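You operate a simulated robot arm through the tools that you are given. There is no shell and no other tool. Be economical: measure what you need, move in short steps, check, and stop when the job is done.

The job below is to be done with a simulated two-armed robot. You get a single attempt, and the scene is never put back.

JOB
Stack the reducer labelled "110 mm" from the top of the green bench on top of the reducer marked "160 mm". Put one of the blue stoppers from the top of the green bench on the top of the fitting bench. Take the blue cup on the top of the green bench and put it away on the rack ledge. Push the frames drawer shut. Press the zero button two times. Take the chock and leave it in the tight tray. Do these in any order. Set down upright: blue cup, chock.

It is judged by the outcome, as a careful person would: the job done as asked, and still so three seconds after it is handed in. It fails if anything else is knocked over, pushed out of place, dropped, spilled or broken. A push-on lid holds only when it is set on centred and level and pressed home; a screw cap is set on level and turned clockwise until tight.

ROBOT AND FRAMES
Two 7-joint arms with fingered hands on one trunk, on a base that drives. Base frame: it is fixed to the floor where the robot stands at the start and does not move with it; the origin is under the middle of the robot, x ahead of it, y to its left, z up; the surface under the hand at the start is at about z = 800. Readings come in mm, degrees, newtons and seconds.
The left shoulder is at the start at [60, 177, 1000], the right one opposite. Places, roughly: Tight tray (15x15 cm) [5180, 40, 860]; blue cup (7x6x9 cm) [800, -300, 800]; blue stopper (4x4x3 cm) [700, 0, 800]; chock (6x8x11 cm) [1400, -100, 800]; frames drawer [4800, -1000, 700]; rack ledge (252x13 cm) [3900, 5920, 400]; reducer [1000, -250, 750]; top of the fitting bench [-1200, 300, 900]; zero button [1700, -500, 800]. Payload 4 kg a hand.
The TCP of each hand is the grasp point between the finger pads, 37 mm short of the fingertips. In the tool frame z runs along the fingers and y along their closing line. The gripper opens to 124 mm. The gripper's body begins 43 mm behind the TCP. The gripper is a hand of 3 fingers: y runs from the thumb to the fingers, the wrist lies at [-15, -108, -202] in the tool frame, and closing takes about 1.5 s.
Orientation is told as [roll, pitch, yaw] about the base's x, y, z axes, in that order, counted from this pose: with the fingers straight down and the wrist toward the robot, the tool's x, y and z point along [0, 1, 0], [1, 0, 0] and [0, 0, -1] of the base frame.

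CONTROLS
- The arms move only by the tool nudge_tool. It takes "left_plan", "right_plan" or both (then of equal length, played together; a hand with none holds still); each is a list of rows, each a list of 6 numbers: the shift along the tool's x, y, z in units of 25 mm (1.0 is 25 mm), then the turn, a rotation vector about the tool's x, y, z in units of 8 degrees (1.0 is 8 degrees). In form: [[dx, dy, dz, ax, ay, az], ...]. A call has 1 to 10 rows; each row shifts and turns the commanded pose from where the row before left it, along the tool's axes as they then stand. "left_hand" and "right_hand" are, for a hand that has rows, the closure, from 0 (fully open) to 1 (shut), set as the call begins (left out, the last holds). A call with a number of a shift or a turn outside -1 to 1 is refused whole. A row lasts 0.2 s, in which the tool goes at most 50 mm and 8.6 degrees; a call with a longer step from one row to the next is refused whole, and so is a gripper value outside its range. Where a pose cannot be reached the arm comes as near as it can. A force on the tool above 40 N (or 10 N above the force at the start of the call, whichever is more), or a blocked arm, ends the call early, and 0.2 s more pass. The fingers move at their own pace (about 72 mm/s each) and stop on an object; they squeeze with about 30 N. The grip force told is the motor's: it shows also when the fingers shut on nothing. Time passes only in rows, and 0.2 s behind the last, so rows that do not move let the fingers close. It gives the time, the measured TCP pose, the force on the tool (base axes), the opening and the grip force at its end, in the units of the frame above (readings bear some noise), with the torque about the TCP (base axes, N m) and any sound that the robot's microphone picked up, and new pictures: "pictures" is both (left out), scene, wrist or none (wrist: the cameras of the hands that moved).
- Cameras (640 x 400 px; columns grow to the right, rows downward): "scene" is now at [45.8, -4.5, 1641.5]; the picture's right is [-0.09, -1.00, 0.00], its down [-0.76, 0.07, -0.65] and it looks along [0.65, -0.06, -0.76] (base axes); focal length 274 px, centre (320, 200). "left" rides on the left gripper at [-64, -76, -137] in its tool frame; the picture's right is [-0.84, -0.26, 0.48], its down [0.48, -0.76, 0.43] and it looks along [0.26, 0.60, 0.76] (tool axes); focal length 256 px, centre (320, 200). "right" rides on the right gripper at [64, -76, -137] in its tool frame; the picture's right is [-0.84, 0.26, -0.48], its down [-0.48, -0.76, 0.43] and it looks along [-0.26, 0.60, 0.76] (tool axes); focal length 256 px, centre (320, 200).
- raise_lower(by): slides the trunk up (or, below 0, down) by that many mm; the arms and the scene camera ride with it, the base frame stays. It gives what a move gives, with no picture.
- roll_base(legs): drives the robot by 1 to 6 legs, each [ahead, left, turn to the left] in mm, mm and degrees, along the robot's own axes; the way and the turn of a leg run together, so that a leg with both is an arc; at most 1500 mm and 180 degrees a leg. The arms and the cameras ride along, it lands a little off, and it stops where it bumps. It gives what a move gives, and a new picture of the scene camera.
- curl_fingers(index, middle, thumb_bend, thumb_turn, hand): sets how far each is bent, from 0 (flat) to 1 (curled in); at 0.3 the hand is open as for a grip, at 0.7 the pads meet at the TCP. One left out holds its place. A second passes; each finger stops where it meets its share of the squeeze, and holds until it gets a number again. A gripper value or a shape takes the hand back. It gives what a move gives, with no picture; readings hold the bend of each and the force on the fingers (four entries, about 0 where the hand has none), thumb and palm. thumb_turn goes from beside the hand (0) to across from the fingers (1), as for a grip.
- hand_shape(shape, hand): the hand has 3 fingers and takes this shape, open, in about a second: jaw (thumb against the fingers, like two jaws); tri (thumb and two fingers); tip (a fingertip pinch); poke (one finger out to press); point (the index stretched); flat (the hand flat); cup (the hand cupped); fist (a fist). The gripper value then closes the fingers along that shape, each until it touches; the sizes above hold for jaw. It gives what a move gives, with no picture.
- pan_tilt(pan, tilt): turns the head with the scene camera to pan (to the left, within 86 degrees either way) and tilt (down, from -29 to 69), counted from straight ahead of the robot. It gives what a move gives, and a new picture of the scene camera.
- probe_pixels(camera, pixels): for up to 12 pixels [column, row] of the newest picture of that camera ("zoom" is the newest enlarged one), the place [x, y, z] in the base frame of the surface seen there, good to about 3 mm. The clock stands still meanwhile.
- enlarge(camera, box): a new picture of the part [left, top, right, bottom] of that camera's present view, enlarged. The clock stands still meanwhile.
- close_job(): hands the job in; it is judged then, once.

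Keep the steps short. Do not move on a guess: measure, check each grasp and each placing, and mend mistakes. In all there are 110 turns and 260 pictures (those below and enlarged ones count). Leave the grippers open and the arms clear of the work at the hand-in unless told otherwise, and finish with a single line.

The tools are called by a JSON object that holds its "fn" and its "kwargs". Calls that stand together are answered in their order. nudge_tool: Moves the arms, as the interface text tells. Its arguments: {"type":"object","properties":{"left_plan":{"type":"array","items":{"type":"array","items":{"type":"number"}}},"left_hand":{"type":"number"},"right_plan":{"type":"array","items":{"type":"array","items":{"type":"number"}}},"right_hand":{"type":"number"},"pictures":{"type":"string","enum":["both","scene","wrist","none"]}},"required":[]} The other tools are called the same way: raise_lower (by) slides the trunk up or down; hand_shape (shape, hand) gives the hand a shape; curl_fingers (index, middle, thumb_bend, thumb_turn, hand) moves the fingers one by one; roll_base (legs) drives the base; pan_tilt (pan, tilt) turns the head that bears the scene camera; probe_pixels (camera, pixels) gives the place of the surface under pixels of a picture; enlarge (camera, box) takes an enlarged picture of a part of a camera's view; close_job () hands the job in.

At the start:

```text
time: 0.0
left_tcp_pos: [586.5, 75.8, 1209.5]
left_ee_rot: [0.1, 0.0, 0.1]
left_ft_force: [0.4, 0.1, -0.1]
left_torque: [0.01, 0.02, 0.02]
left_gripper_width: 123.4
left_grasp_force: 0.0
left_shape: jaw
left_bend: [0.3, 0.3, 0.3, 0.98]
left_finger forces: [0.0, 0.0, 0.0, 0.1, 0.0, 0.0]
right_tcp_pos: [503.2, -303.4, 1249.8]
right_ee_rot: [0.0, 0.0, 0.0]
right_ft_force: [0.0, -0.5, 0.4]
right_torque: [0.03, -0.02, 0.0]
right_gripper_width: 123.6
right_grasp_force: 0.0
right_shape: jaw
right_bend: [0.3, 0.3, 0.3, 0.98]
right_finger forces: [0.1, 0.0, 0.1, 0.1, 0.0, 0.0]
trunk travel left (down, up): [-525.0, 65.0]
robot x, y, heading: [3.1, -0.1, 0.1]
head pan, tilt: [-5.1, 49.4]
```

scene: 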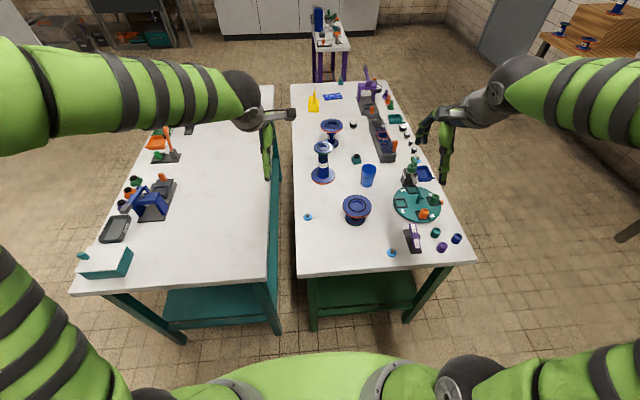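
right: 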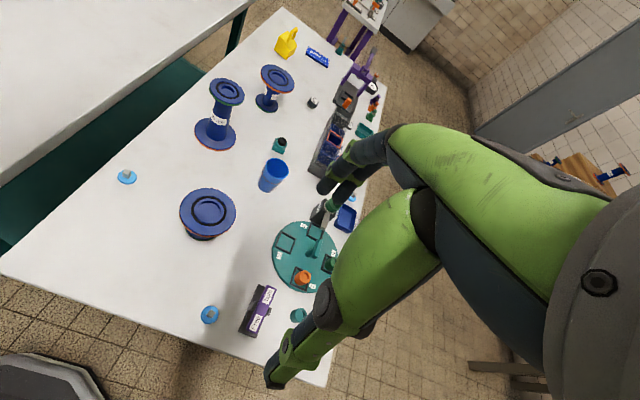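
left: 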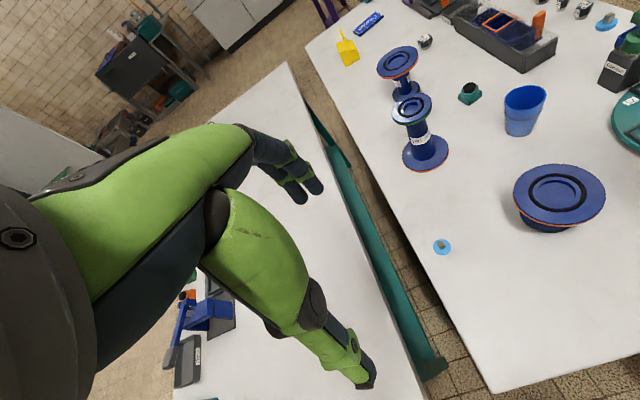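

I see the green bench (right) with reducers, blue cup and stoppers. I'll enlarge the scene to read labels.

{"fn": "enlarge", "kwargs": {"camera": "scene", "box": [290, 130, 480, 260]}}

{"fn": "enlarge", "kwargs": {"camera": "scene", "box": [290, 60, 450, 160]}}

{"fn": "enlarge", "kwargs": {"camera": "left", "box": [370, 20, 640, 260]}}

{"fn": "probe_pixels", "kwargs": {"camera": "scene", "pixels": [[357, 205], [322, 147], [321, 178], [331, 126], [368, 172], [308, 216], [392, 253], [313, 103], [332, 97], [409, 242], [355, 158], [335, 250]]}}

```text
3.08 times, centred on (385, 195) of scene
```

zoom: 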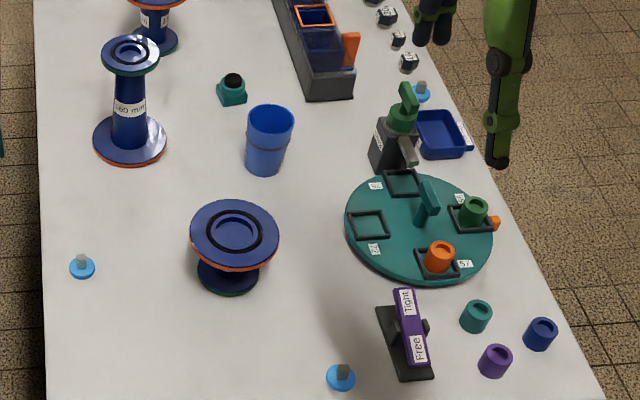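

```text
4.00 times, centred on (370, 110) of scene
```

zoom: 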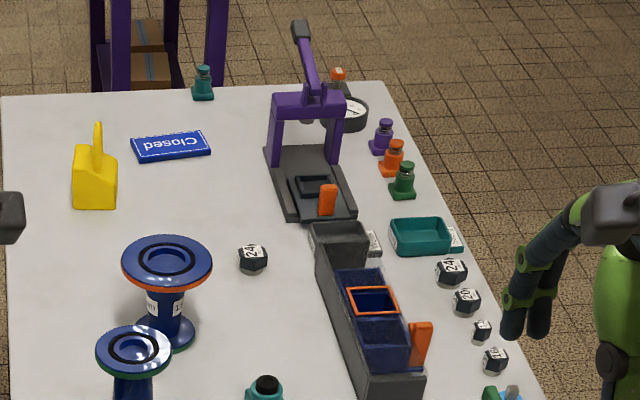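

```text
1.67 times, centred on (505, 140) of left
```

zoom: 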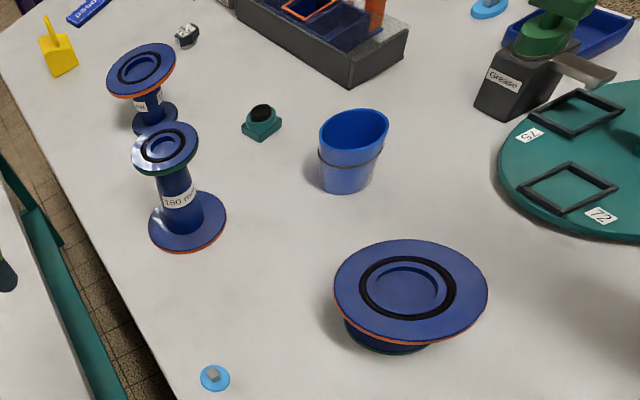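

```text
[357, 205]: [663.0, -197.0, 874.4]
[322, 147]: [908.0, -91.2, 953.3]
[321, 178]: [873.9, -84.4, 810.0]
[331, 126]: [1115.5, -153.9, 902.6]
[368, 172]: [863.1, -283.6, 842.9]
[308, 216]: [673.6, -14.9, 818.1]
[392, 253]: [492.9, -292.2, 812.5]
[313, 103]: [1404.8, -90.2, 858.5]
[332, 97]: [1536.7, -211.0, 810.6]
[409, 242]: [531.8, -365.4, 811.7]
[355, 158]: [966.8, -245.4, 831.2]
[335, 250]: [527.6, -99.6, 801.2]
```

Three reducers; I need the far one's and the near one's labels, then a look around.

{"fn": "enlarge", "kwargs": {"camera": "scene", "box": [310, 115, 350, 140]}}

{"fn": "enlarge", "kwargs": {"camera": "right", "box": [170, 60, 310, 250]}}

{"fn": "enlarge", "kwargs": {"camera": "scene", "box": [355, 65, 415, 125]}}

{"fn": "pan_tilt", "kwargs": {"pan": 0, "tilt": 5}}

```text
16.00 times, centred on (330, 128) of scene
```

zoom: 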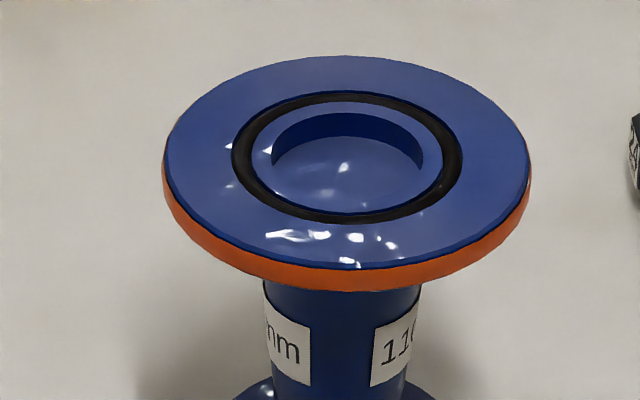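

```text
2.11 times, centred on (240, 155) of right
```

zoom: 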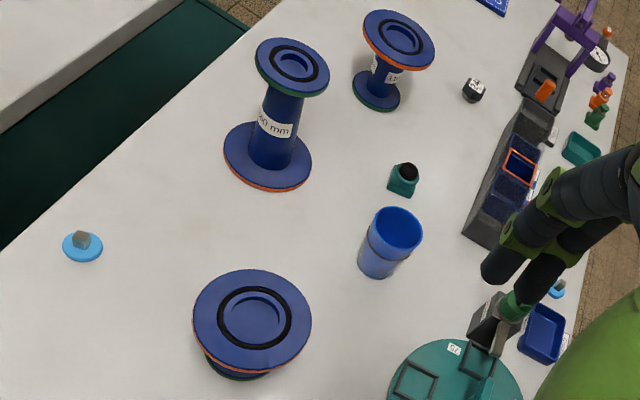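

```text
6.67 times, centred on (385, 95) of scene
```

zoom: 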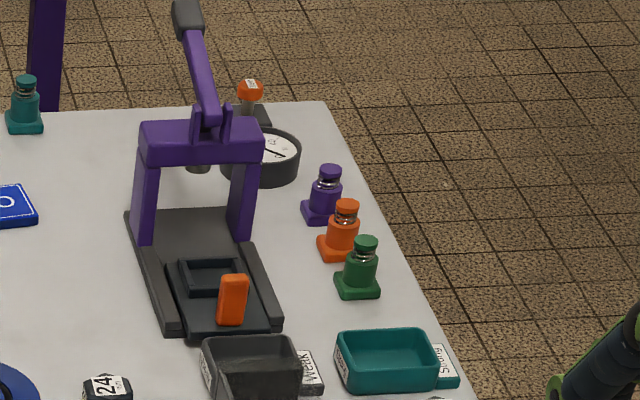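

```text
time: 1.1
left_tcp_pos: [586.2, 76.0, 1208.8]
left_ee_rot: [0.0, 0.0, 0.0]
left_ft_force: [0.3, -0.4, -0.3]
left_torque: [-0.01, -0.01, 0.0]
left_gripper_width: 123.5
left_grasp_force: 0.1
left_shape: jaw
left_bend: [0.3, 0.3, 0.3, 0.98]
left_finger forces: [0.0, 0.0, 0.0, 0.0, 0.1, 0.0]
right_tcp_pos: [502.7, -303.6, 1249.7]
right_ee_rot: [0.1, 0.0, 0.1]
right_ft_force: [-0.5, -0.2, 0.8]
right_torque: [0.01, 0.01, -0.02]
right_gripper_width: 123.7
right_grasp_force: 0.1
right_shape: jaw
right_bend: [0.3, 0.3, 0.3, 0.98]
right_finger forces: [0.1, 0.0, 0.1, 0.0, 0.0, 0.0]
trunk travel left (down, up): [-525.0, 65.0]
robot x, y, heading: [-3.0, 0.4, -0.2]
head pan, tilt: [0.0, 5.0]
```

scene: 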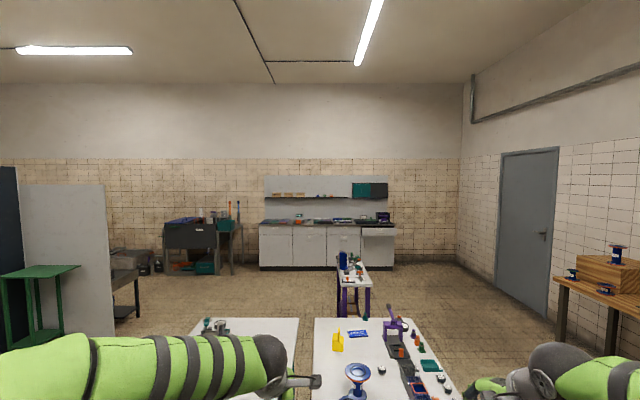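

The far reducer reads "110". Next: the counter ahead and the room to the sides.

{"fn": "enlarge", "kwargs": {"camera": "scene", "box": [250, 170, 410, 275]}}

{"fn": "enlarge", "kwargs": {"camera": "scene", "box": [370, 300, 450, 350]}}

{"fn": "probe_pixels", "kwargs": {"camera": "scene", "pixels": [[300, 223], [320, 223], [345, 232], [275, 245], [312, 245], [344, 245], [380, 250], [378, 232], [352, 270], [320, 275], [403, 327], [404, 322]]}}

{"fn": "pan_tilt", "kwargs": {"pan": 70, "tilt": 12}}

```text
3.81 times, centred on (330, 222) of scene
```

zoom: 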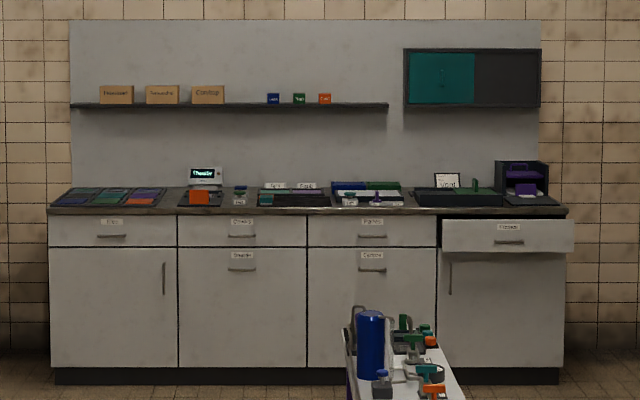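

```text
8.00 times, centred on (410, 325) of scene
```

zoom: 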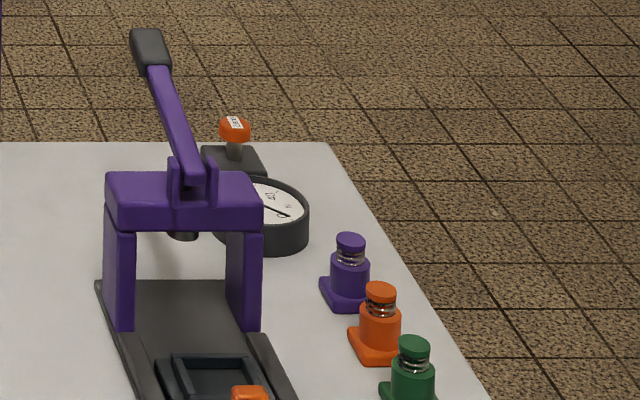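

```text
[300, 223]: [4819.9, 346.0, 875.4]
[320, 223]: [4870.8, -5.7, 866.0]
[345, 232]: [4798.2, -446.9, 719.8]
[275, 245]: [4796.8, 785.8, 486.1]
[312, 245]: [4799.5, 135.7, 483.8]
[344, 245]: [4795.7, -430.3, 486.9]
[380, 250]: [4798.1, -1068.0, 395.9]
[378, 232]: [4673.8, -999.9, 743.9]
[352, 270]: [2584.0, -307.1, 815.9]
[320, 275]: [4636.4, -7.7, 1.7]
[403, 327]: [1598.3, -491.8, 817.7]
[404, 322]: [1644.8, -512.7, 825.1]
```

```text
time: 2.5
left_tcp_pos: [586.1, 75.6, 1209.1]
left_ee_rot: [0.1, 0.0, 0.0]
left_ft_force: [0.3, -0.5, -0.1]
left_torque: [0.01, 0.03, 0.01]
left_gripper_width: 123.6
left_grasp_force: 0.0
left_shape: jaw
left_bend: [0.3, 0.3, 0.3, 0.98]
left_finger forces: [0.0, 0.1, 0.0, 0.1, 0.0, 0.1]
right_tcp_pos: [502.2, -303.4, 1249.2]
right_ee_rot: [0.0, 0.1, 0.0]
right_ft_force: [-0.3, -0.7, 0.1]
right_torque: [-0.01, 0.0, -0.01]
right_gripper_width: 123.4
right_grasp_force: 0.1
right_shape: jaw
right_bend: [0.3, 0.3, 0.3, 0.98]
right_finger forces: [0.0, 0.0, 0.0, 0.0, 0.0, 0.0]
trunk travel left (down, up): [-525.0, 65.0]
robot x, y, heading: [1.2, -1.0, 0.1]
head pan, tilt: [70.0, 12.0]
```

scene: 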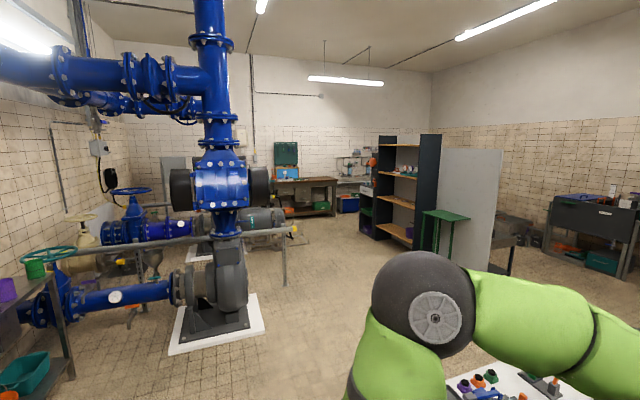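

{"fn": "enlarge", "kwargs": {"camera": "scene", "box": [320, 130, 500, 260]}}

{"fn": "probe_pixels", "kwargs": {"camera": "scene", "pixels": [[400, 237], [400, 205], [400, 175], [400, 146], [365, 186], [366, 225], [445, 216], [350, 180], [415, 238], [380, 228], [467, 200], [348, 205]]}}

{"fn": "roll_base", "kwargs": {"legs": [[0, 0, 120]]}}

```text
3.08 times, centred on (410, 195) of scene
```

zoom: 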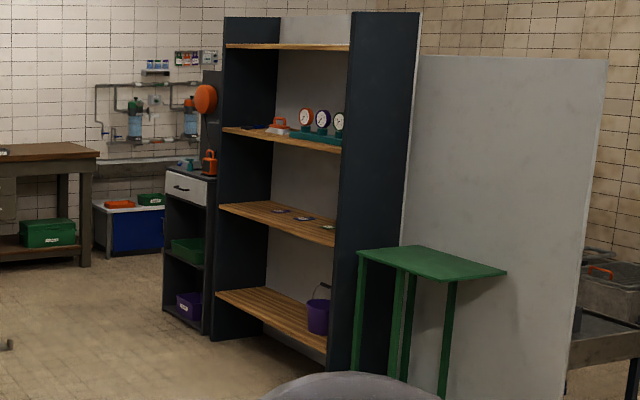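

```text
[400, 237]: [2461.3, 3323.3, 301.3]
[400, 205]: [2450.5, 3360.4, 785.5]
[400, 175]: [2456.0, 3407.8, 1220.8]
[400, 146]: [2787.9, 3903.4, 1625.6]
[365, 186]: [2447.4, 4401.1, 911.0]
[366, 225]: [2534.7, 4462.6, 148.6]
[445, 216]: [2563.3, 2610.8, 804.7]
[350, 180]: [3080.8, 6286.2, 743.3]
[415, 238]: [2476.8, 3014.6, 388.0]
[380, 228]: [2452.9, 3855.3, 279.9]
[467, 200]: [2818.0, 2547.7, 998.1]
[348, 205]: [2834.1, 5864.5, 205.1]
```

```text
time: 7.9
left_tcp_pos: [-353.3, 474.7, 1209.0]
left_ee_rot: [0.0, -0.1, 119.3]
left_ft_force: [0.7, 0.3, 0.7]
left_torque: [0.01, 0.02, -0.02]
left_gripper_width: 123.6
left_grasp_force: 0.1
left_shape: jaw
left_bend: [0.3, 0.3, 0.3, 0.98]
left_finger forces: [0.1, 0.0, 0.0, 0.0, 0.0, 0.0]
right_tcp_pos: [19.2, 587.1, 1248.4]
right_ee_rot: [0.0, -0.1, 119.3]
right_ft_force: [-0.5, 0.1, 0.0]
right_torque: [-0.03, 0.01, -0.02]
right_gripper_width: 123.7
right_grasp_force: 0.0
right_shape: jaw
right_bend: [0.3, 0.3, 0.3, 0.98]
right_finger forces: [0.1, 0.0, 0.0, 0.0, 0.0, 0.0]
trunk travel left (down, up): [-525.0, 65.0]
robot x, y, heading: [-2.1, 1.2, 119.5]
head pan, tilt: [70.0, 12.0]
```

scene: 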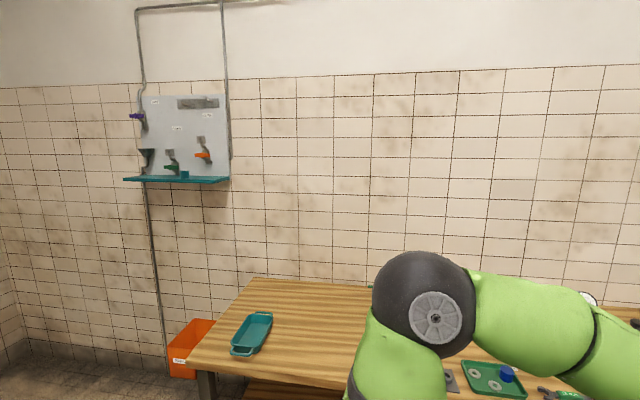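

The wooden fitting bench is behind me. Viewing it better.

{"fn": "pan_tilt", "kwargs": {"pan": 45, "tilt": 30}}

{"fn": "probe_pixels", "kwargs": {"camera": "scene", "pixels": [[100, 200], [100, 100], [200, 200], [300, 200], [200, 260], [300, 280], [200, 320], [400, 200], [400, 250], [450, 150], [500, 200], [250, 150]]}}

```text
time: 8.8
left_tcp_pos: [-353.7, 474.8, 1210.0]
left_ee_rot: [0.0, 0.0, 119.4]
left_ft_force: [1.2, 0.2, 0.0]
left_torque: [0.0, -0.03, 0.02]
left_gripper_width: 123.7
left_grasp_force: 0.0
left_shape: jaw
left_bend: [0.3, 0.3, 0.3, 0.98]
left_finger forces: [0.0, 0.0, 0.1, 0.1, 0.0, 0.0]
right_tcp_pos: [20.1, 586.9, 1248.9]
right_ee_rot: [-0.1, 0.0, 119.3]
right_ft_force: [0.3, -0.6, -0.5]
right_torque: [0.02, -0.02, -0.01]
right_gripper_width: 123.8
right_grasp_force: 0.0
right_shape: jaw
right_bend: [0.3, 0.3, 0.3, 0.98]
right_finger forces: [0.0, 0.0, 0.1, 0.0, 0.1, 0.0]
trunk travel left (down, up): [-525.0, 65.0]
robot x, y, heading: [-1.2, -1.3, 119.3]
head pan, tilt: [45.0, 30.0]
```

scene: 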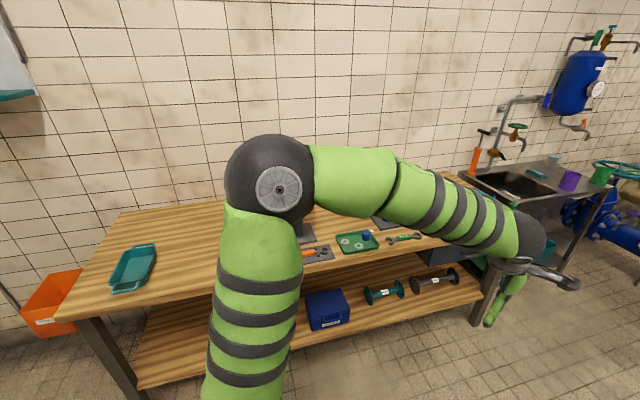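

```text
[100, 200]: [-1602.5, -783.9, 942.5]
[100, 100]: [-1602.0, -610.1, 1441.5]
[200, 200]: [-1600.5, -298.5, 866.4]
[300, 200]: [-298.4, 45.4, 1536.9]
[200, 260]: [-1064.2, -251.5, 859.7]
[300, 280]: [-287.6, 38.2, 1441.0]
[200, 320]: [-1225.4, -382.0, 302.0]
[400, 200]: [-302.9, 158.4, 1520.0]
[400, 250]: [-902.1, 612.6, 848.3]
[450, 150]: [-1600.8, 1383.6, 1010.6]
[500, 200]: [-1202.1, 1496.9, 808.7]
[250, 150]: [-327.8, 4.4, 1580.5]
```

Fitting bench top is clear at about (-1060,-250,860). Turning back to the green bench.

{"fn": "roll_base", "kwargs": {"legs": [[0, 0, -119.3]]}}

{"fn": "pan_tilt", "kwargs": {"pan": -10, "tilt": 55}}

{"fn": "enlarge", "kwargs": {"camera": "scene", "box": [270, 100, 430, 220]}}

```text
time: 14.2
left_tcp_pos: [586.4, 74.9, 1209.5]
left_ee_rot: [0.0, 0.0, -0.1]
left_ft_force: [0.0, -0.1, 0.8]
left_torque: [-0.03, -0.01, 0.01]
left_gripper_width: 123.5
left_grasp_force: 0.0
left_shape: jaw
left_bend: [0.3, 0.3, 0.3, 0.98]
left_finger forces: [0.0, 0.0, 0.0, 0.1, 0.0, 0.0]
right_tcp_pos: [501.8, -305.1, 1248.9]
right_ee_rot: [0.0, 0.0, -0.2]
right_ft_force: [-1.2, 0.7, -0.1]
right_torque: [0.0, -0.04, 0.01]
right_gripper_width: 123.5
right_grasp_force: 0.2
right_shape: jaw
right_bend: [0.3, 0.3, 0.3, 0.98]
right_finger forces: [0.0, 0.0, 0.1, 0.0, 0.0, 0.0]
trunk travel left (down, up): [-525.0, 65.0]
robot x, y, heading: [2.8, 2.3, -0.4]
head pan, tilt: [45.0, 30.0]
```

scene: 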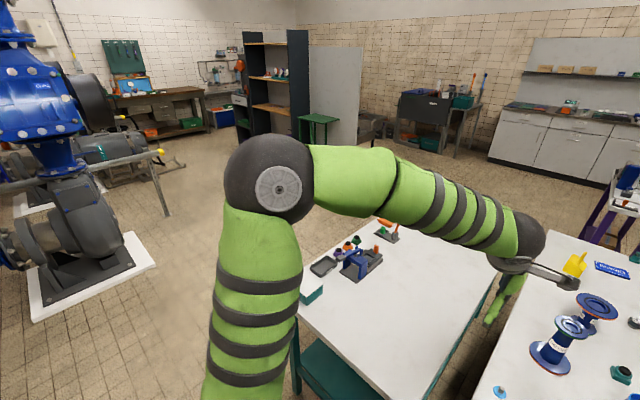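

```text
time: 15.4
left_tcp_pos: [586.4, 74.7, 1208.5]
left_ee_rot: [0.0, 0.0, -0.1]
left_ft_force: [0.1, 0.0, 0.4]
left_torque: [0.0, 0.01, 0.0]
left_gripper_width: 123.4
left_grasp_force: 0.0
left_shape: jaw
left_bend: [0.3, 0.3, 0.3, 0.98]
left_finger forces: [0.0, 0.1, 0.0, 0.1, 0.0, 0.0]
right_tcp_pos: [503.1, -305.4, 1249.5]
right_ee_rot: [0.0, -0.1, -0.1]
right_ft_force: [0.1, -0.4, -0.2]
right_torque: [-0.01, 0.02, -0.01]
right_gripper_width: 123.6
right_grasp_force: 0.0
right_shape: jaw
right_bend: [0.3, 0.3, 0.3, 0.98]
right_finger forces: [0.0, 0.0, 0.1, 0.0, 0.0, 0.1]
trunk travel left (down, up): [-525.0, 65.0]
robot x, y, heading: [0.6, 2.5, 0.1]
head pan, tilt: [-10.0, 55.0]
```

scene: 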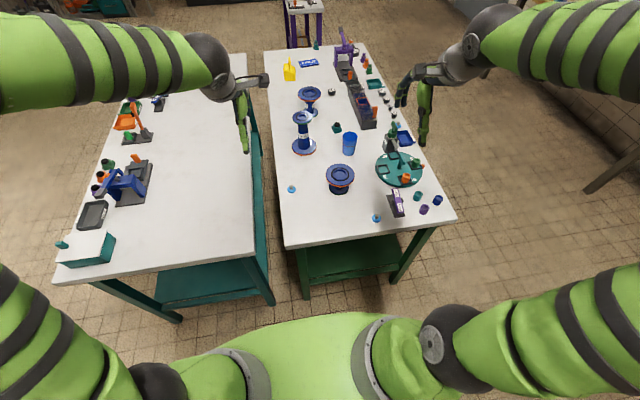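

```text
3.33 times, centred on (350, 160) of scene
```

zoom: 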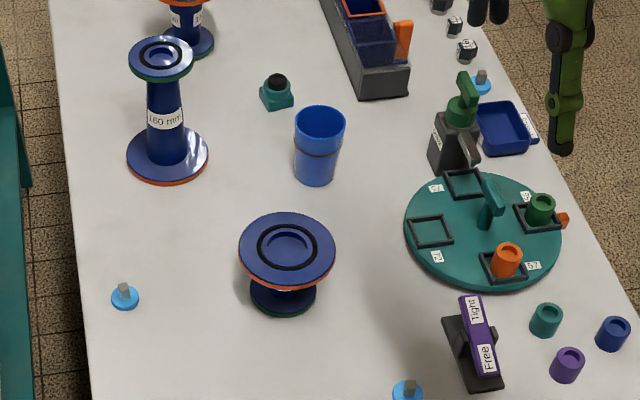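

Measuring cup rim and stopper in the zoomed picture.

{"fn": "probe_pixels", "kwargs": {"camera": "zoom", "pixels": [[297, 122], [343, 122], [320, 107], [320, 137], [318, 180], [303, 160], [333, 160], [125, 287], [113, 297], [138, 298], [125, 307], [110, 320]]}}

{"fn": "enlarge", "kwargs": {"camera": "scene", "box": [275, 175, 307, 200]}}

{"fn": "enlarge", "kwargs": {"camera": "scene", "box": [330, 120, 370, 165]}}

```text
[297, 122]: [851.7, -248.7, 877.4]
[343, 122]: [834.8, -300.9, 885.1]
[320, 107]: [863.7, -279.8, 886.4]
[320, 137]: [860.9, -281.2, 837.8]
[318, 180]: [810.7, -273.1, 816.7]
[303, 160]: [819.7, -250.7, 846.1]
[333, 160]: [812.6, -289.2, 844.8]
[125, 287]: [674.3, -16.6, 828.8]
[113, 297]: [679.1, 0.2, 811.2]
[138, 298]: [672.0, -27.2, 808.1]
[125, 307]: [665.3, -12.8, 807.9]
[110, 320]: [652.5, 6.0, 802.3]
```

```text
16.00 times, centred on (291, 188) of scene
```

zoom: 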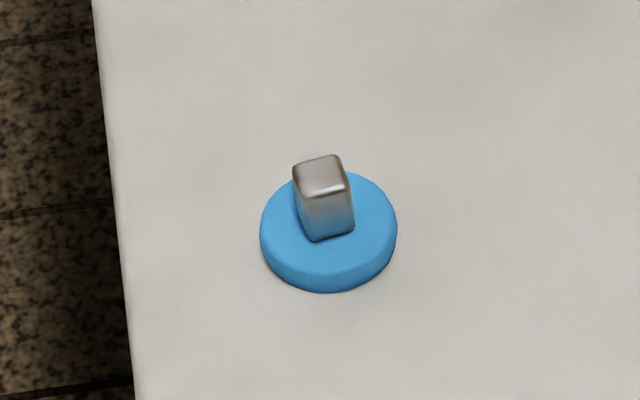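

```text
8.89 times, centred on (350, 142) of scene
```

zoom: 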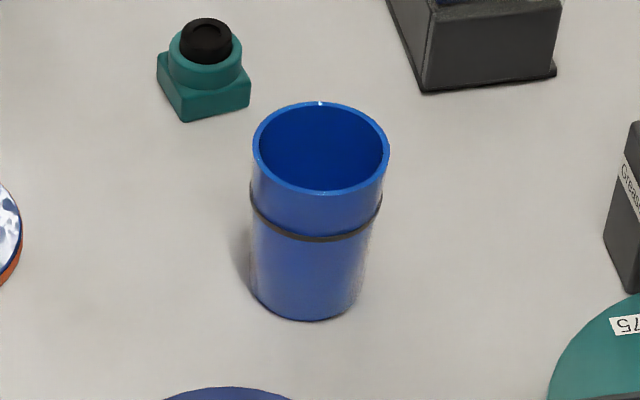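

Cup centre ≈ (836,-276), rim 887; stopper ≈ (680,-15), knob top ≈ 829. I set the left hand to a fingertip pinch and bring both hands above their objects.

{"fn": "hand_shape", "kwargs": {"shape": "tip", "hand": "left"}}

{"fn": "nudge_tool", "kwargs": {"right_plan": [[0.12, 1, 0.6, 0, 0, 0], [0.12, 1, 0.6, 0, 0, 0], [0.12, 1, 0.6, 0, 0, 0], [0.12, 1, 0.6, 0, 0, 0], [0.12, 1, 0.6, 0, 0, 0], [0.12, 1, 0.6, 0, 0, 0], [0.12, 1, 0.6, 0, 0, 0], [0.12, 1, 0.6, 0, 0, 0], [0.12, 1, 0.6, 0, 0, 0], [0.12, 1, 0.6, 0, 0, 0]], "left_plan": [[-0.36, 0.37, 0.8, 0, 0, 0], [-0.36, 0.37, 0.8, 0, 0, 0], [-0.36, 0.37, 0.8, 0, 0, 0], [-0.36, 0.37, 0.8, 0, 0, 0], [-0.36, 0.37, 0.8, 0, 0, 0], [-0.36, 0.37, 0.8, 0, 0, 0], [-0.36, 0.37, 0.8, 0, 0, 0], [-0.36, 0.37, 0.8, 0, 0, 0], [-0.36, 0.37, 0.8, 0, 0, 0], [-0.36, 0.37, 0.8, 0, 0, 0]], "pictures": "both"}}

```text
time: 16.3
left_tcp_pos: [586.2, 74.6, 1209.5]
left_ee_rot: [0.0, 0.0, -0.1]
left_ft_force: [0.3, 0.4, -0.6]
left_torque: [0.0, -0.03, 0.0]
left_gripper_width: 123.6
left_grasp_force: 0.0
left_shape: tip
left_bend: [0.31, 0.98, 0.3, 0.98]
left_finger forces: [0.0, 0.1, 0.0, 0.0, 0.0, 0.0]
right_tcp_pos: [501.1, -304.9, 1249.7]
right_ee_rot: [0.0, 0.0, -0.1]
right_ft_force: [-0.3, 0.1, -0.3]
right_torque: [0.01, 0.01, -0.01]
right_gripper_width: 123.6
right_grasp_force: 0.0
right_shape: jaw
right_bend: [0.3, 0.3, 0.3, 0.98]
right_finger forces: [0.0, 0.0, 0.0, 0.1, 0.0, 0.0]
trunk travel left (down, up): [-525.0, 65.0]
robot x, y, heading: [-0.2, 1.6, -0.1]
head pan, tilt: [-10.0, 55.0]
```

```text
time: 18.5
left_tcp_pos: [680.1, -15.3, 1007.8]
left_ee_rot: [0.0, 0.0, 0.0]
left_ft_force: [0.3, 0.1, 0.5]
left_torque: [0.01, 0.04, 0.0]
left_gripper_width: 123.6
left_grasp_force: 0.0
left_shape: tip
left_bend: [0.31, 0.98, 0.3, 0.98]
left_finger forces: [0.0, 0.1, 0.1, 0.0, 0.0, 0.0]
right_tcp_pos: [755.0, -274.8, 1099.2]
right_ee_rot: [0.0, 0.0, -0.1]
right_ft_force: [0.0, 0.0, -0.6]
right_torque: [-0.02, 0.03, 0.01]
right_gripper_width: 123.8
right_grasp_force: 0.0
right_shape: jaw
right_bend: [0.3, 0.3, 0.3, 0.98]
right_finger forces: [0.0, 0.0, 0.1, 0.0, 0.0, 0.0]
trunk travel left (down, up): [-525.0, 65.0]
robot x, y, heading: [-1.3, -0.2, -0.0]
head pan, tilt: [-10.0, 55.0]
```

scene: 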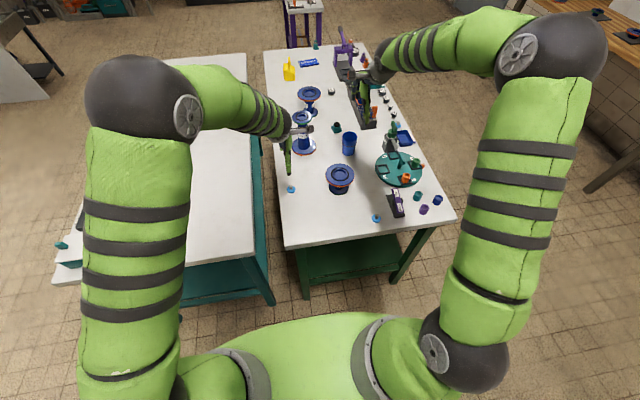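
right: 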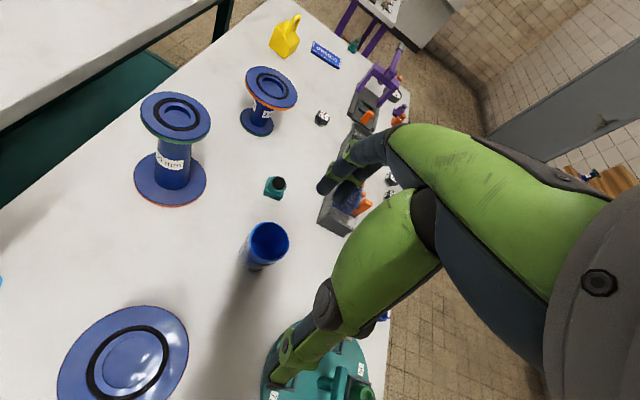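
left: 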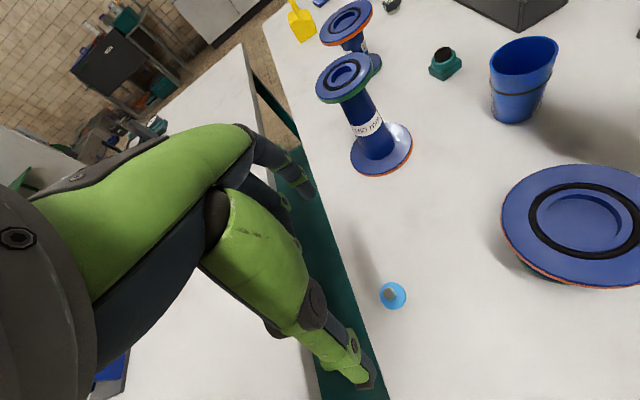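

Refining positions with the wrist cameras.

{"fn": "probe_pixels", "kwargs": {"camera": "right", "pixels": [[248, 240], [287, 245], [268, 224], [272, 262], [250, 230], [282, 257]]}}

{"fn": "probe_pixels", "kwargs": {"camera": "left", "pixels": [[389, 294], [381, 300], [403, 300], [395, 284], [393, 307]]}}

{"fn": "enlarge", "kwargs": {"camera": "left", "box": [350, 265, 430, 325]}}

```text
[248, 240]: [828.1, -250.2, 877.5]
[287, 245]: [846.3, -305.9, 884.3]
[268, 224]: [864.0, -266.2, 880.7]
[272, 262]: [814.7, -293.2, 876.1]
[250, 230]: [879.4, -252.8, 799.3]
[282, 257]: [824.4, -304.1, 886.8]
```

```text
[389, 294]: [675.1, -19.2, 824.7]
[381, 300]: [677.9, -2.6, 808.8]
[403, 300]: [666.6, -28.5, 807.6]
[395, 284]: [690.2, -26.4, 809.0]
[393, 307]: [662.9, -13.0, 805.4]
```

```text
6.67 times, centred on (390, 295) of left
```

zoom: 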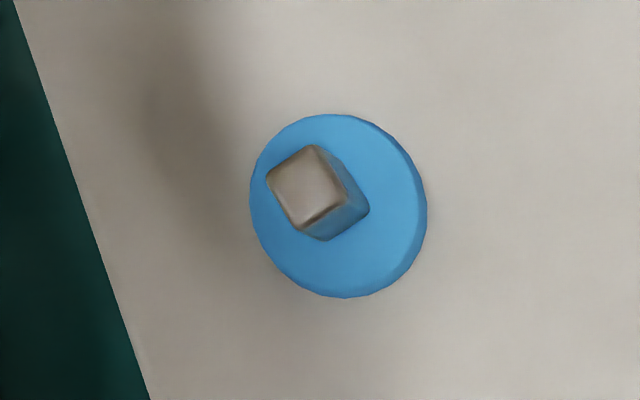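

Cup centre (838,-278), stopper (677,-17). Lowering both.

{"fn": "nudge_tool", "kwargs": {"right_plan": [[-0.03, 0.83, 0.7, 0, 0, 0], [-0.03, 0.83, 0.7, 0, 0, 0], [-0.03, 0.83, 0.7, 0, 0, 0], [-0.03, 0.83, 0.7, 0, 0, 0], [0, 0, 1, 0, 0, 0], [0, 0, 1, 0, 0, 0], [0, 0, 1, 0, 0, 0], [0, 0, 1, 0, 0, 0], [0, 0, 1, 0, 0, 0], [0, 0, 1, 0, 0, 0]], "left_plan": [[-0.07, -0.12, 0.63, 0, 0, 0], [0, 0, 0.63, 0, 0, 0], [0, 0, 0.63, 0, 0, 0], [0, 0, 0.63, 0, 0, 0], [0, 0, 0.63, 0, 0, 0], [0, 0, 0.63, 0, 0, 0], [0, 0, 0.63, 0, 0, 0], [0, 0, 0.63, 0, 0, 0], [0, 0, 0.63, 0, 0, 0], [0, 0, 0.63, 0, 0, 0]], "pictures": "wrist"}}

```text
time: 20.7
left_tcp_pos: [676.2, -17.3, 852.1]
left_ee_rot: [0.0, 0.0, 0.0]
left_ft_force: [-0.2, 0.4, 0.0]
left_torque: [-0.02, 0.03, -0.01]
left_gripper_width: 123.7
left_grasp_force: 0.0
left_shape: tip
left_bend: [0.31, 0.98, 0.3, 0.98]
left_finger forces: [0.0, 0.0, 0.1, 0.1, 0.0, 0.0]
right_tcp_pos: [834.7, -277.7, 878.9]
right_ee_rot: [0.0, 0.1, -0.1]
right_ft_force: [0.3, -0.7, -0.4]
right_torque: [0.0, 0.0, -0.02]
right_gripper_width: 124.0
right_grasp_force: 0.1
right_shape: jaw
right_bend: [0.3, 0.3, 0.3, 0.98]
right_finger forces: [0.0, 0.0, 0.0, 0.1, 0.0, 0.0]
trunk travel left (down, up): [-525.0, 65.0]
robot x, y, heading: [-2.3, 0.2, 0.1]
head pan, tilt: [-10.0, 55.0]
```

right: 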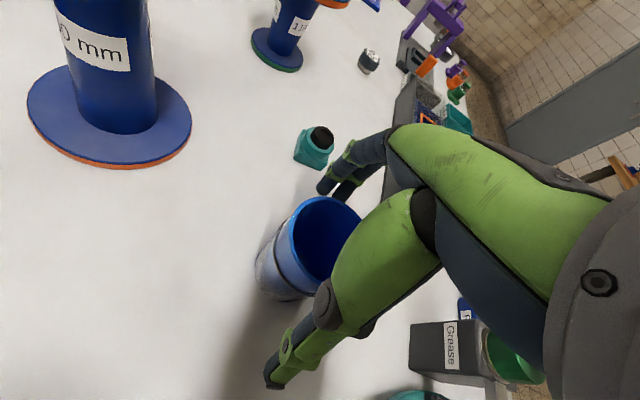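
left: 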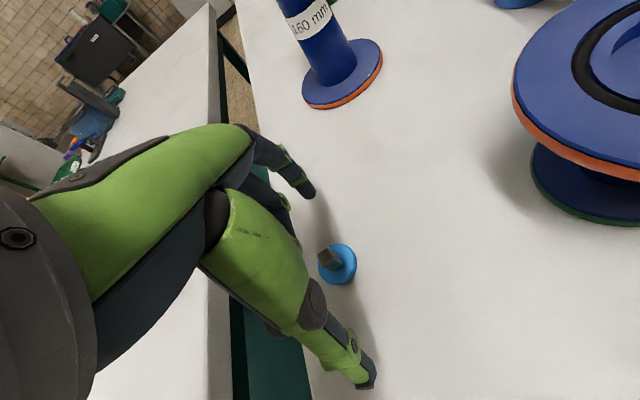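

Both centred. Lowering the right 17 mm and closing both.

{"fn": "nudge_tool", "kwargs": {"right_plan": [[0, 0.05, 0.7, 0, 0, 0], [0, 0, 0, 0, 0, 0], [0, 0, 0, 0, 0, 0], [0, 0, 0, 0, 0, 0], [0, 0, 0, 0, 0, 0], [0, 0, 0, 0, 0, 0], [0, 0, 0, 0, 0, 0], [0, 0, 0, 0, 0, 0], [0, 0, 0, 0, 0, 0]], "left_plan": [[0, 0, 0.05, 0, 0, 0], [0, 0, 0, 0, 0, 0], [0, 0, 0, 0, 0, 0], [0, 0, 0, 0, 0, 0], [0, 0, 0, 0, 0, 0], [0, 0, 0, 0, 0, 0], [0, 0, 0, 0, 0, 0], [0, 0, 0, 0, 0, 0], [0, 0, 0, 0, 0, 0]], "left_hand": 1, "right_hand": 1, "pictures": "wrist"}}

```text
time: 22.7
left_tcp_pos: [675.7, -18.3, 852.8]
left_ee_rot: [-0.1, 0.0, -0.1]
left_ft_force: [0.8, -2.6, 9.5]
left_torque: [-0.07, -0.15, -0.03]
left_gripper_width: 8.2
left_grasp_force: 30.2
left_shape: tip
left_bend: [0.69, 1.0, 0.67, 1.0]
left_finger forces: [30.7, 0.0, 0.0, 0.0, 32.0, 0.0]
right_tcp_pos: [837.3, -277.0, 862.7]
right_ee_rot: [0.0, -0.1, -0.1]
right_ft_force: [4.9, -1.5, 13.9]
right_torque: [-0.09, -0.72, 0.0]
right_gripper_width: 58.1
right_grasp_force: 30.0
right_shape: jaw
right_bend: [0.43, 0.48, 0.56, 1.0]
right_finger forces: [24.0, 14.4, 0.0, 0.0, 40.3, 0.1]
trunk travel left (down, up): [-525.0, 65.0]
robot x, y, heading: [1.9, -3.0, -0.0]
head pan, tilt: [-10.0, 55.0]
```

right: 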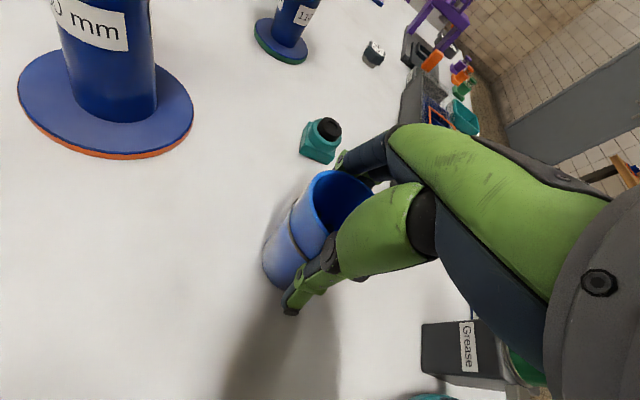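
left: 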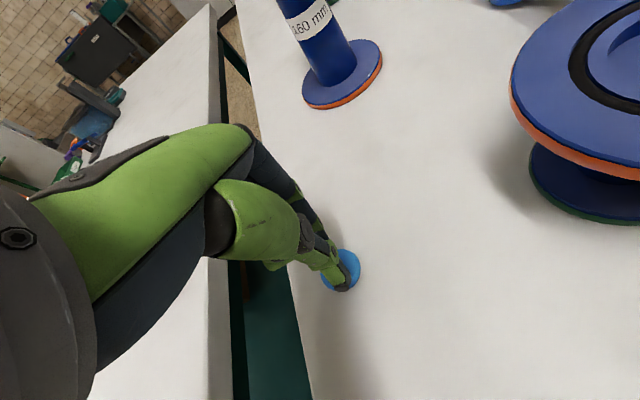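

Both gripped (8 mm and 58 mm). Lifting slowly both and checking.

{"fn": "nudge_tool", "kwargs": {"right_plan": [[0, 0, -0.5, 0, 0, 0], [0, 0, -0.6, 0, 0, 0], [0, 0, -1, 0, 0, 0], [0, 0, -1, 0, 0, 0], [0, 0, -1, 0, 0, 0], [0, 0, -1, 0, 0, 0], [0, 0, -1, 0, 0, 0], [0, 0, -1, 0, 0, 0], [0, -1, -1, 0, 0, 0], [0, -1, -1, 0, 0, 0]], "left_plan": [[0, 0, -0.5, 0, 0, 0], [0, 0, -0.6, 0, 0, 0], [0, 0, -1, 0, 0, 0], [0, 0, -1, 0, 0, 0], [0, 0, -1, 0, 0, 0], [0, 0, -1, 0, 0, 0], [0, 0, -1, 0, 0, 0], [0, 0, -1, 0, 0, 0], [0, 0, -1, 0, 0, 0], [0, 0, -1, 0, 0, 0]], "pictures": "both"}}

```text
time: 24.9
left_tcp_pos: [673.4, -17.2, 1078.8]
left_ee_rot: [0.0, 0.1, -0.1]
left_ft_force: [-0.5, 0.3, 0.0]
left_torque: [0.02, 0.0, -0.01]
left_gripper_width: 6.6
left_grasp_force: 29.8
left_shape: tip
left_bend: [0.69, 1.0, 0.67, 1.0]
left_finger forces: [29.5, 0.0, 0.1, 0.0, 29.4, 0.1]
right_tcp_pos: [785.0, -277.8, 1090.4]
right_ee_rot: [0.0, -0.1, 0.0]
right_ft_force: [-0.7, 0.5, -0.4]
right_torque: [0.0, 0.01, 0.02]
right_gripper_width: 57.2
right_grasp_force: 30.3
right_shape: jaw
right_bend: [0.44, 0.49, 0.56, 0.99]
right_finger forces: [22.7, 12.8, 0.0, 0.0, 34.5, 0.0]
trunk travel left (down, up): [-525.0, 65.0]
robot x, y, heading: [-2.3, -3.8, -0.1]
head pan, tilt: [-10.0, 55.0]
```

scene: 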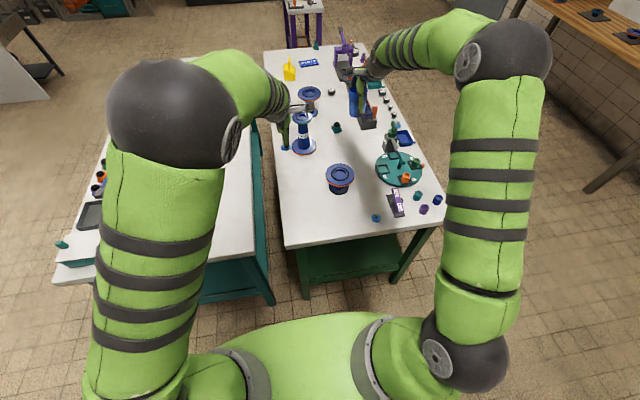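
right: 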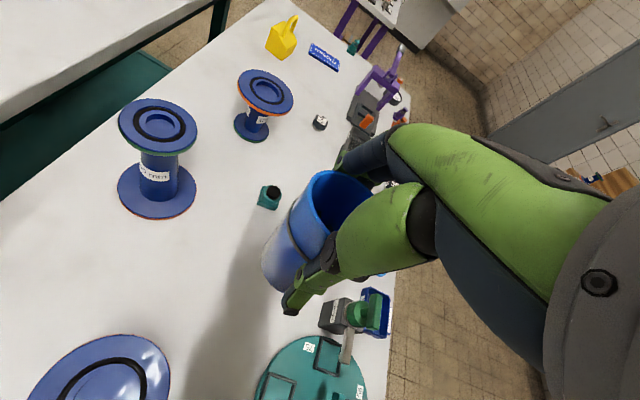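
left: 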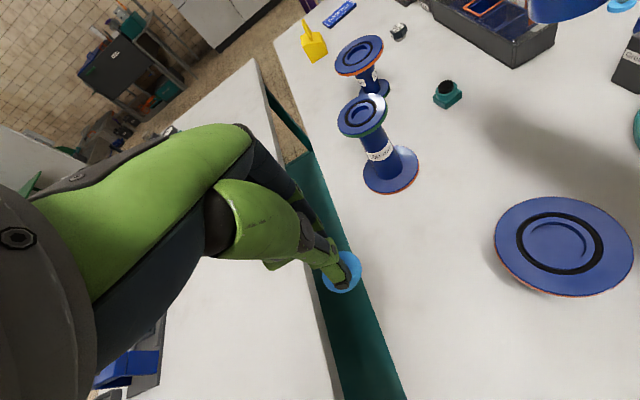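

Both lifted. Turning to face the fitting bench behind.

{"fn": "roll_base", "kwargs": {"legs": [[0, 0, 180]]}}

{"fn": "pan_tilt", "kwargs": {"pan": 0, "tilt": 40}}

{"fn": "probe_pixels", "kwargs": {"camera": "scene", "pixels": [[320, 200], [250, 200], [200, 200], [150, 200], [250, 170], [300, 240], [320, 260], [250, 260], [350, 180], [400, 200], [280, 150], [230, 230]]}}

```text
time: 32.6
left_tcp_pos: [-674.5, 28.0, 1077.6]
left_ee_rot: [0.0, -0.1, 178.9]
left_ft_force: [-0.1, 0.5, -0.6]
left_torque: [0.02, 0.02, -0.02]
left_gripper_width: 6.3
left_grasp_force: 29.7
left_shape: tip
left_bend: [0.7, 1.0, 0.67, 1.0]
left_finger forces: [28.4, 0.0, 0.1, 0.1, 28.3, 0.1]
right_tcp_pos: [-780.2, 290.9, 1090.2]
right_ee_rot: [0.0, -0.1, 178.9]
right_ft_force: [-0.1, 0.7, 0.0]
right_torque: [-0.04, 0.0, -0.04]
right_gripper_width: 55.4
right_grasp_force: 29.6
right_shape: jaw
right_bend: [0.44, 0.49, 0.57, 1.0]
right_finger forces: [21.7, 12.6, 0.0, 0.2, 31.9, 0.1]
trunk travel left (down, up): [-525.0, 65.0]
robot x, y, heading: [3.2, -0.4, 178.9]
head pan, tilt: [-10.0, 55.0]
```

scene: 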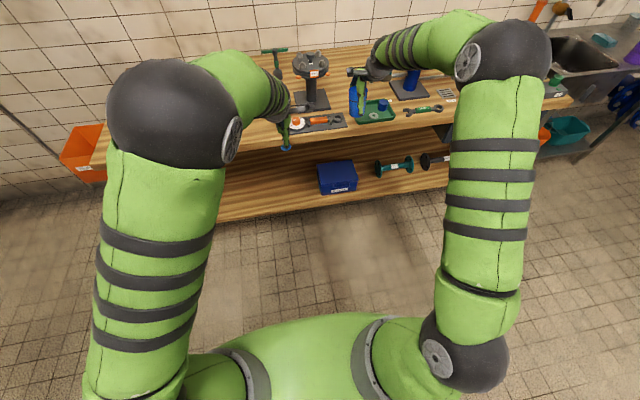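

```text
time: 33.4
left_tcp_pos: [-675.2, 29.1, 1076.8]
left_ee_rot: [0.0, 0.1, 178.9]
left_ft_force: [-0.3, -0.2, 0.0]
left_torque: [0.02, -0.03, -0.03]
left_gripper_width: 6.0
left_grasp_force: 30.2
left_shape: tip
left_bend: [0.7, 1.0, 0.67, 1.0]
left_finger forces: [28.2, 0.1, 0.0, 0.0, 28.3, 0.0]
right_tcp_pos: [-781.3, 292.0, 1090.6]
right_ee_rot: [0.0, 0.0, 178.9]
right_ft_force: [-0.2, -0.5, -0.6]
right_torque: [0.0, 0.02, 0.0]
right_gripper_width: 55.8
right_grasp_force: 30.1
right_shape: jaw
right_bend: [0.44, 0.49, 0.57, 1.0]
right_finger forces: [21.7, 12.6, 0.0, 0.0, 31.9, 0.0]
trunk travel left (down, up): [-525.0, 65.0]
robot x, y, heading: [-1.3, -0.9, 179.1]
head pan, tilt: [0.0, 40.0]
```

scene: 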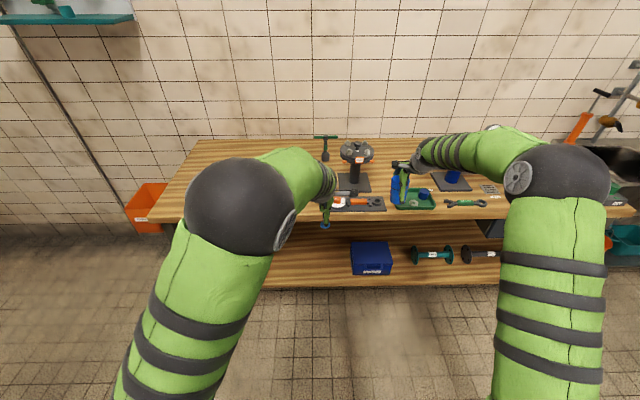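

```text
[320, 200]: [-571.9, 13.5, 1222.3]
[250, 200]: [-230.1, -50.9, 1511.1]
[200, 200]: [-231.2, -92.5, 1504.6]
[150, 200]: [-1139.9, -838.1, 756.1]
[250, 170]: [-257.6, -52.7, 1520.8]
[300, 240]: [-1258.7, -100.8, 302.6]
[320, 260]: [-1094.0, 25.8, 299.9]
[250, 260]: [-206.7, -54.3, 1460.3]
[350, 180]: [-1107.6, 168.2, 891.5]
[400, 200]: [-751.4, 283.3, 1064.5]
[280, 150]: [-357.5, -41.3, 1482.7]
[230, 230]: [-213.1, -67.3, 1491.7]
```

Bench left half is clear. Pulling the right hand (cup) back 175 mm first, then moving to the bench.

{"fn": "nudge_tool", "kwargs": {"right_plan": [[0, -1, -0.3, 0, 0, 0], [0, -1, -0.3, 0, 0, 0], [0, -1, -0.3, 0, 0, 0], [0, -1, -0.3, 0, 0, 0], [0, -1, -0.3, 0, 0, 0], [0, -1, -0.3, 0, 0, 0], [0, -1, -0.3, 0, 0, 0]], "pictures": "none"}}

{"fn": "roll_base", "kwargs": {"legs": [[0, 270, 0], [370, 0, 0]]}}

{"fn": "nudge_tool", "kwargs": {"left_plan": [[0, 0, 0, 0, 0, 0]], "pictures": "wrist"}}

```text
time: 35.0
left_tcp_pos: [-673.8, 27.4, 1076.8]
left_ee_rot: [0.0, 0.0, 178.9]
left_ft_force: [-0.2, -0.3, 0.6]
left_torque: [0.01, 0.02, -0.01]
left_gripper_width: 6.3
left_grasp_force: 29.7
left_shape: tip
left_bend: [0.7, 1.0, 0.67, 1.0]
left_finger forces: [28.5, 0.0, 0.1, 0.1, 28.3, 0.0]
right_tcp_pos: [-604.0, 288.7, 1143.0]
right_ee_rot: [0.1, 0.0, 178.9]
right_ft_force: [0.3, -0.2, 0.0]
right_torque: [-0.03, 0.03, 0.02]
right_gripper_width: 55.4
right_grasp_force: 30.0
right_shape: jaw
right_bend: [0.44, 0.49, 0.57, 1.0]
right_finger forces: [21.7, 12.8, 0.0, 0.1, 31.9, 0.1]
trunk travel left (down, up): [-525.0, 65.0]
robot x, y, heading: [2.5, -0.6, 178.8]
head pan, tilt: [0.0, 40.0]
```

```text
time: 38.9
left_tcp_pos: [-1049.2, -236.9, 1077.8]
left_ee_rot: [0.0, 0.2, 179.1]
left_ft_force: [0.0, -0.7, -0.3]
left_torque: [0.03, -0.01, 0.0]
left_gripper_width: 6.1
left_grasp_force: 30.5
left_shape: tip
left_bend: [0.7, 1.0, 0.67, 1.0]
left_finger forces: [28.5, 0.0, 0.1, 0.1, 28.5, 0.0]
right_tcp_pos: [-981.0, 23.5, 1141.1]
right_ee_rot: [0.1, 0.1, 179.0]
right_ft_force: [0.3, -0.9, 0.4]
right_torque: [-0.04, -0.04, 0.01]
right_gripper_width: 55.5
right_grasp_force: 30.1
right_shape: jaw
right_bend: [0.44, 0.49, 0.57, 1.0]
right_finger forces: [21.7, 12.7, 0.0, 0.0, 31.7, 0.1]
trunk travel left (down, up): [-525.0, 65.0]
robot x, y, heading: [-373.6, -265.3, 178.9]
head pan, tilt: [0.0, 40.0]
```

scene: 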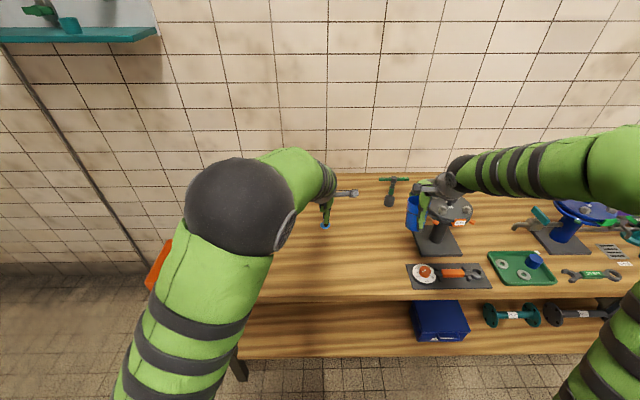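

```text
time: 39.2
left_tcp_pos: [-1048.4, -237.2, 1076.8]
left_ee_rot: [0.0, -0.1, 179.0]
left_ft_force: [0.2, 0.6, 0.4]
left_torque: [-0.01, 0.0, 0.01]
left_gripper_width: 6.0
left_grasp_force: 29.5
left_shape: tip
left_bend: [0.7, 1.0, 0.67, 1.0]
left_finger forces: [28.4, 0.0, 0.1, 0.0, 28.3, 0.0]
right_tcp_pos: [-979.4, 23.7, 1142.8]
right_ee_rot: [0.0, 0.1, 179.1]
right_ft_force: [0.6, 0.4, 0.1]
right_torque: [-0.01, -0.04, 0.0]
right_gripper_width: 55.5
right_grasp_force: 29.8
right_shape: jaw
right_bend: [0.44, 0.49, 0.57, 1.0]
right_finger forces: [21.8, 12.8, 0.0, 0.0, 31.8, 0.0]
trunk travel left (down, up): [-525.0, 65.0]
robot x, y, heading: [-375.0, -265.3, 179.1]
head pan, tilt: [0.0, 40.0]
```

left: 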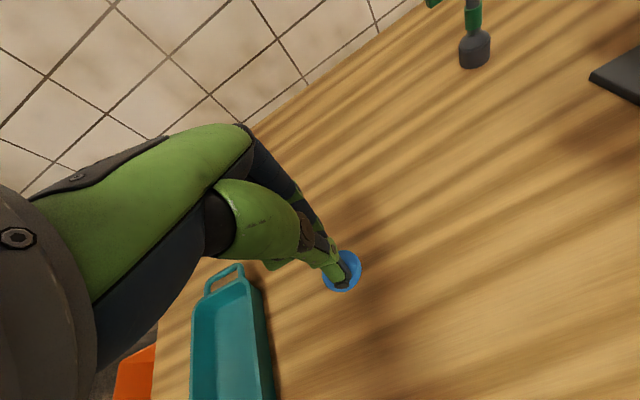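

Clear spot. Measuring the bench height there.

{"fn": "probe_pixels", "kwargs": {"camera": "left", "pixels": [[420, 280], [400, 330], [380, 230], [265, 330], [240, 270], [300, 330]]}}

```text
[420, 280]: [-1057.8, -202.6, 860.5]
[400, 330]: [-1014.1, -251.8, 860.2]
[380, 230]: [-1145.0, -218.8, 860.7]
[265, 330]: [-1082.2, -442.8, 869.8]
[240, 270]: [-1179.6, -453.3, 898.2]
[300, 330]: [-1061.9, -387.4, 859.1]
```

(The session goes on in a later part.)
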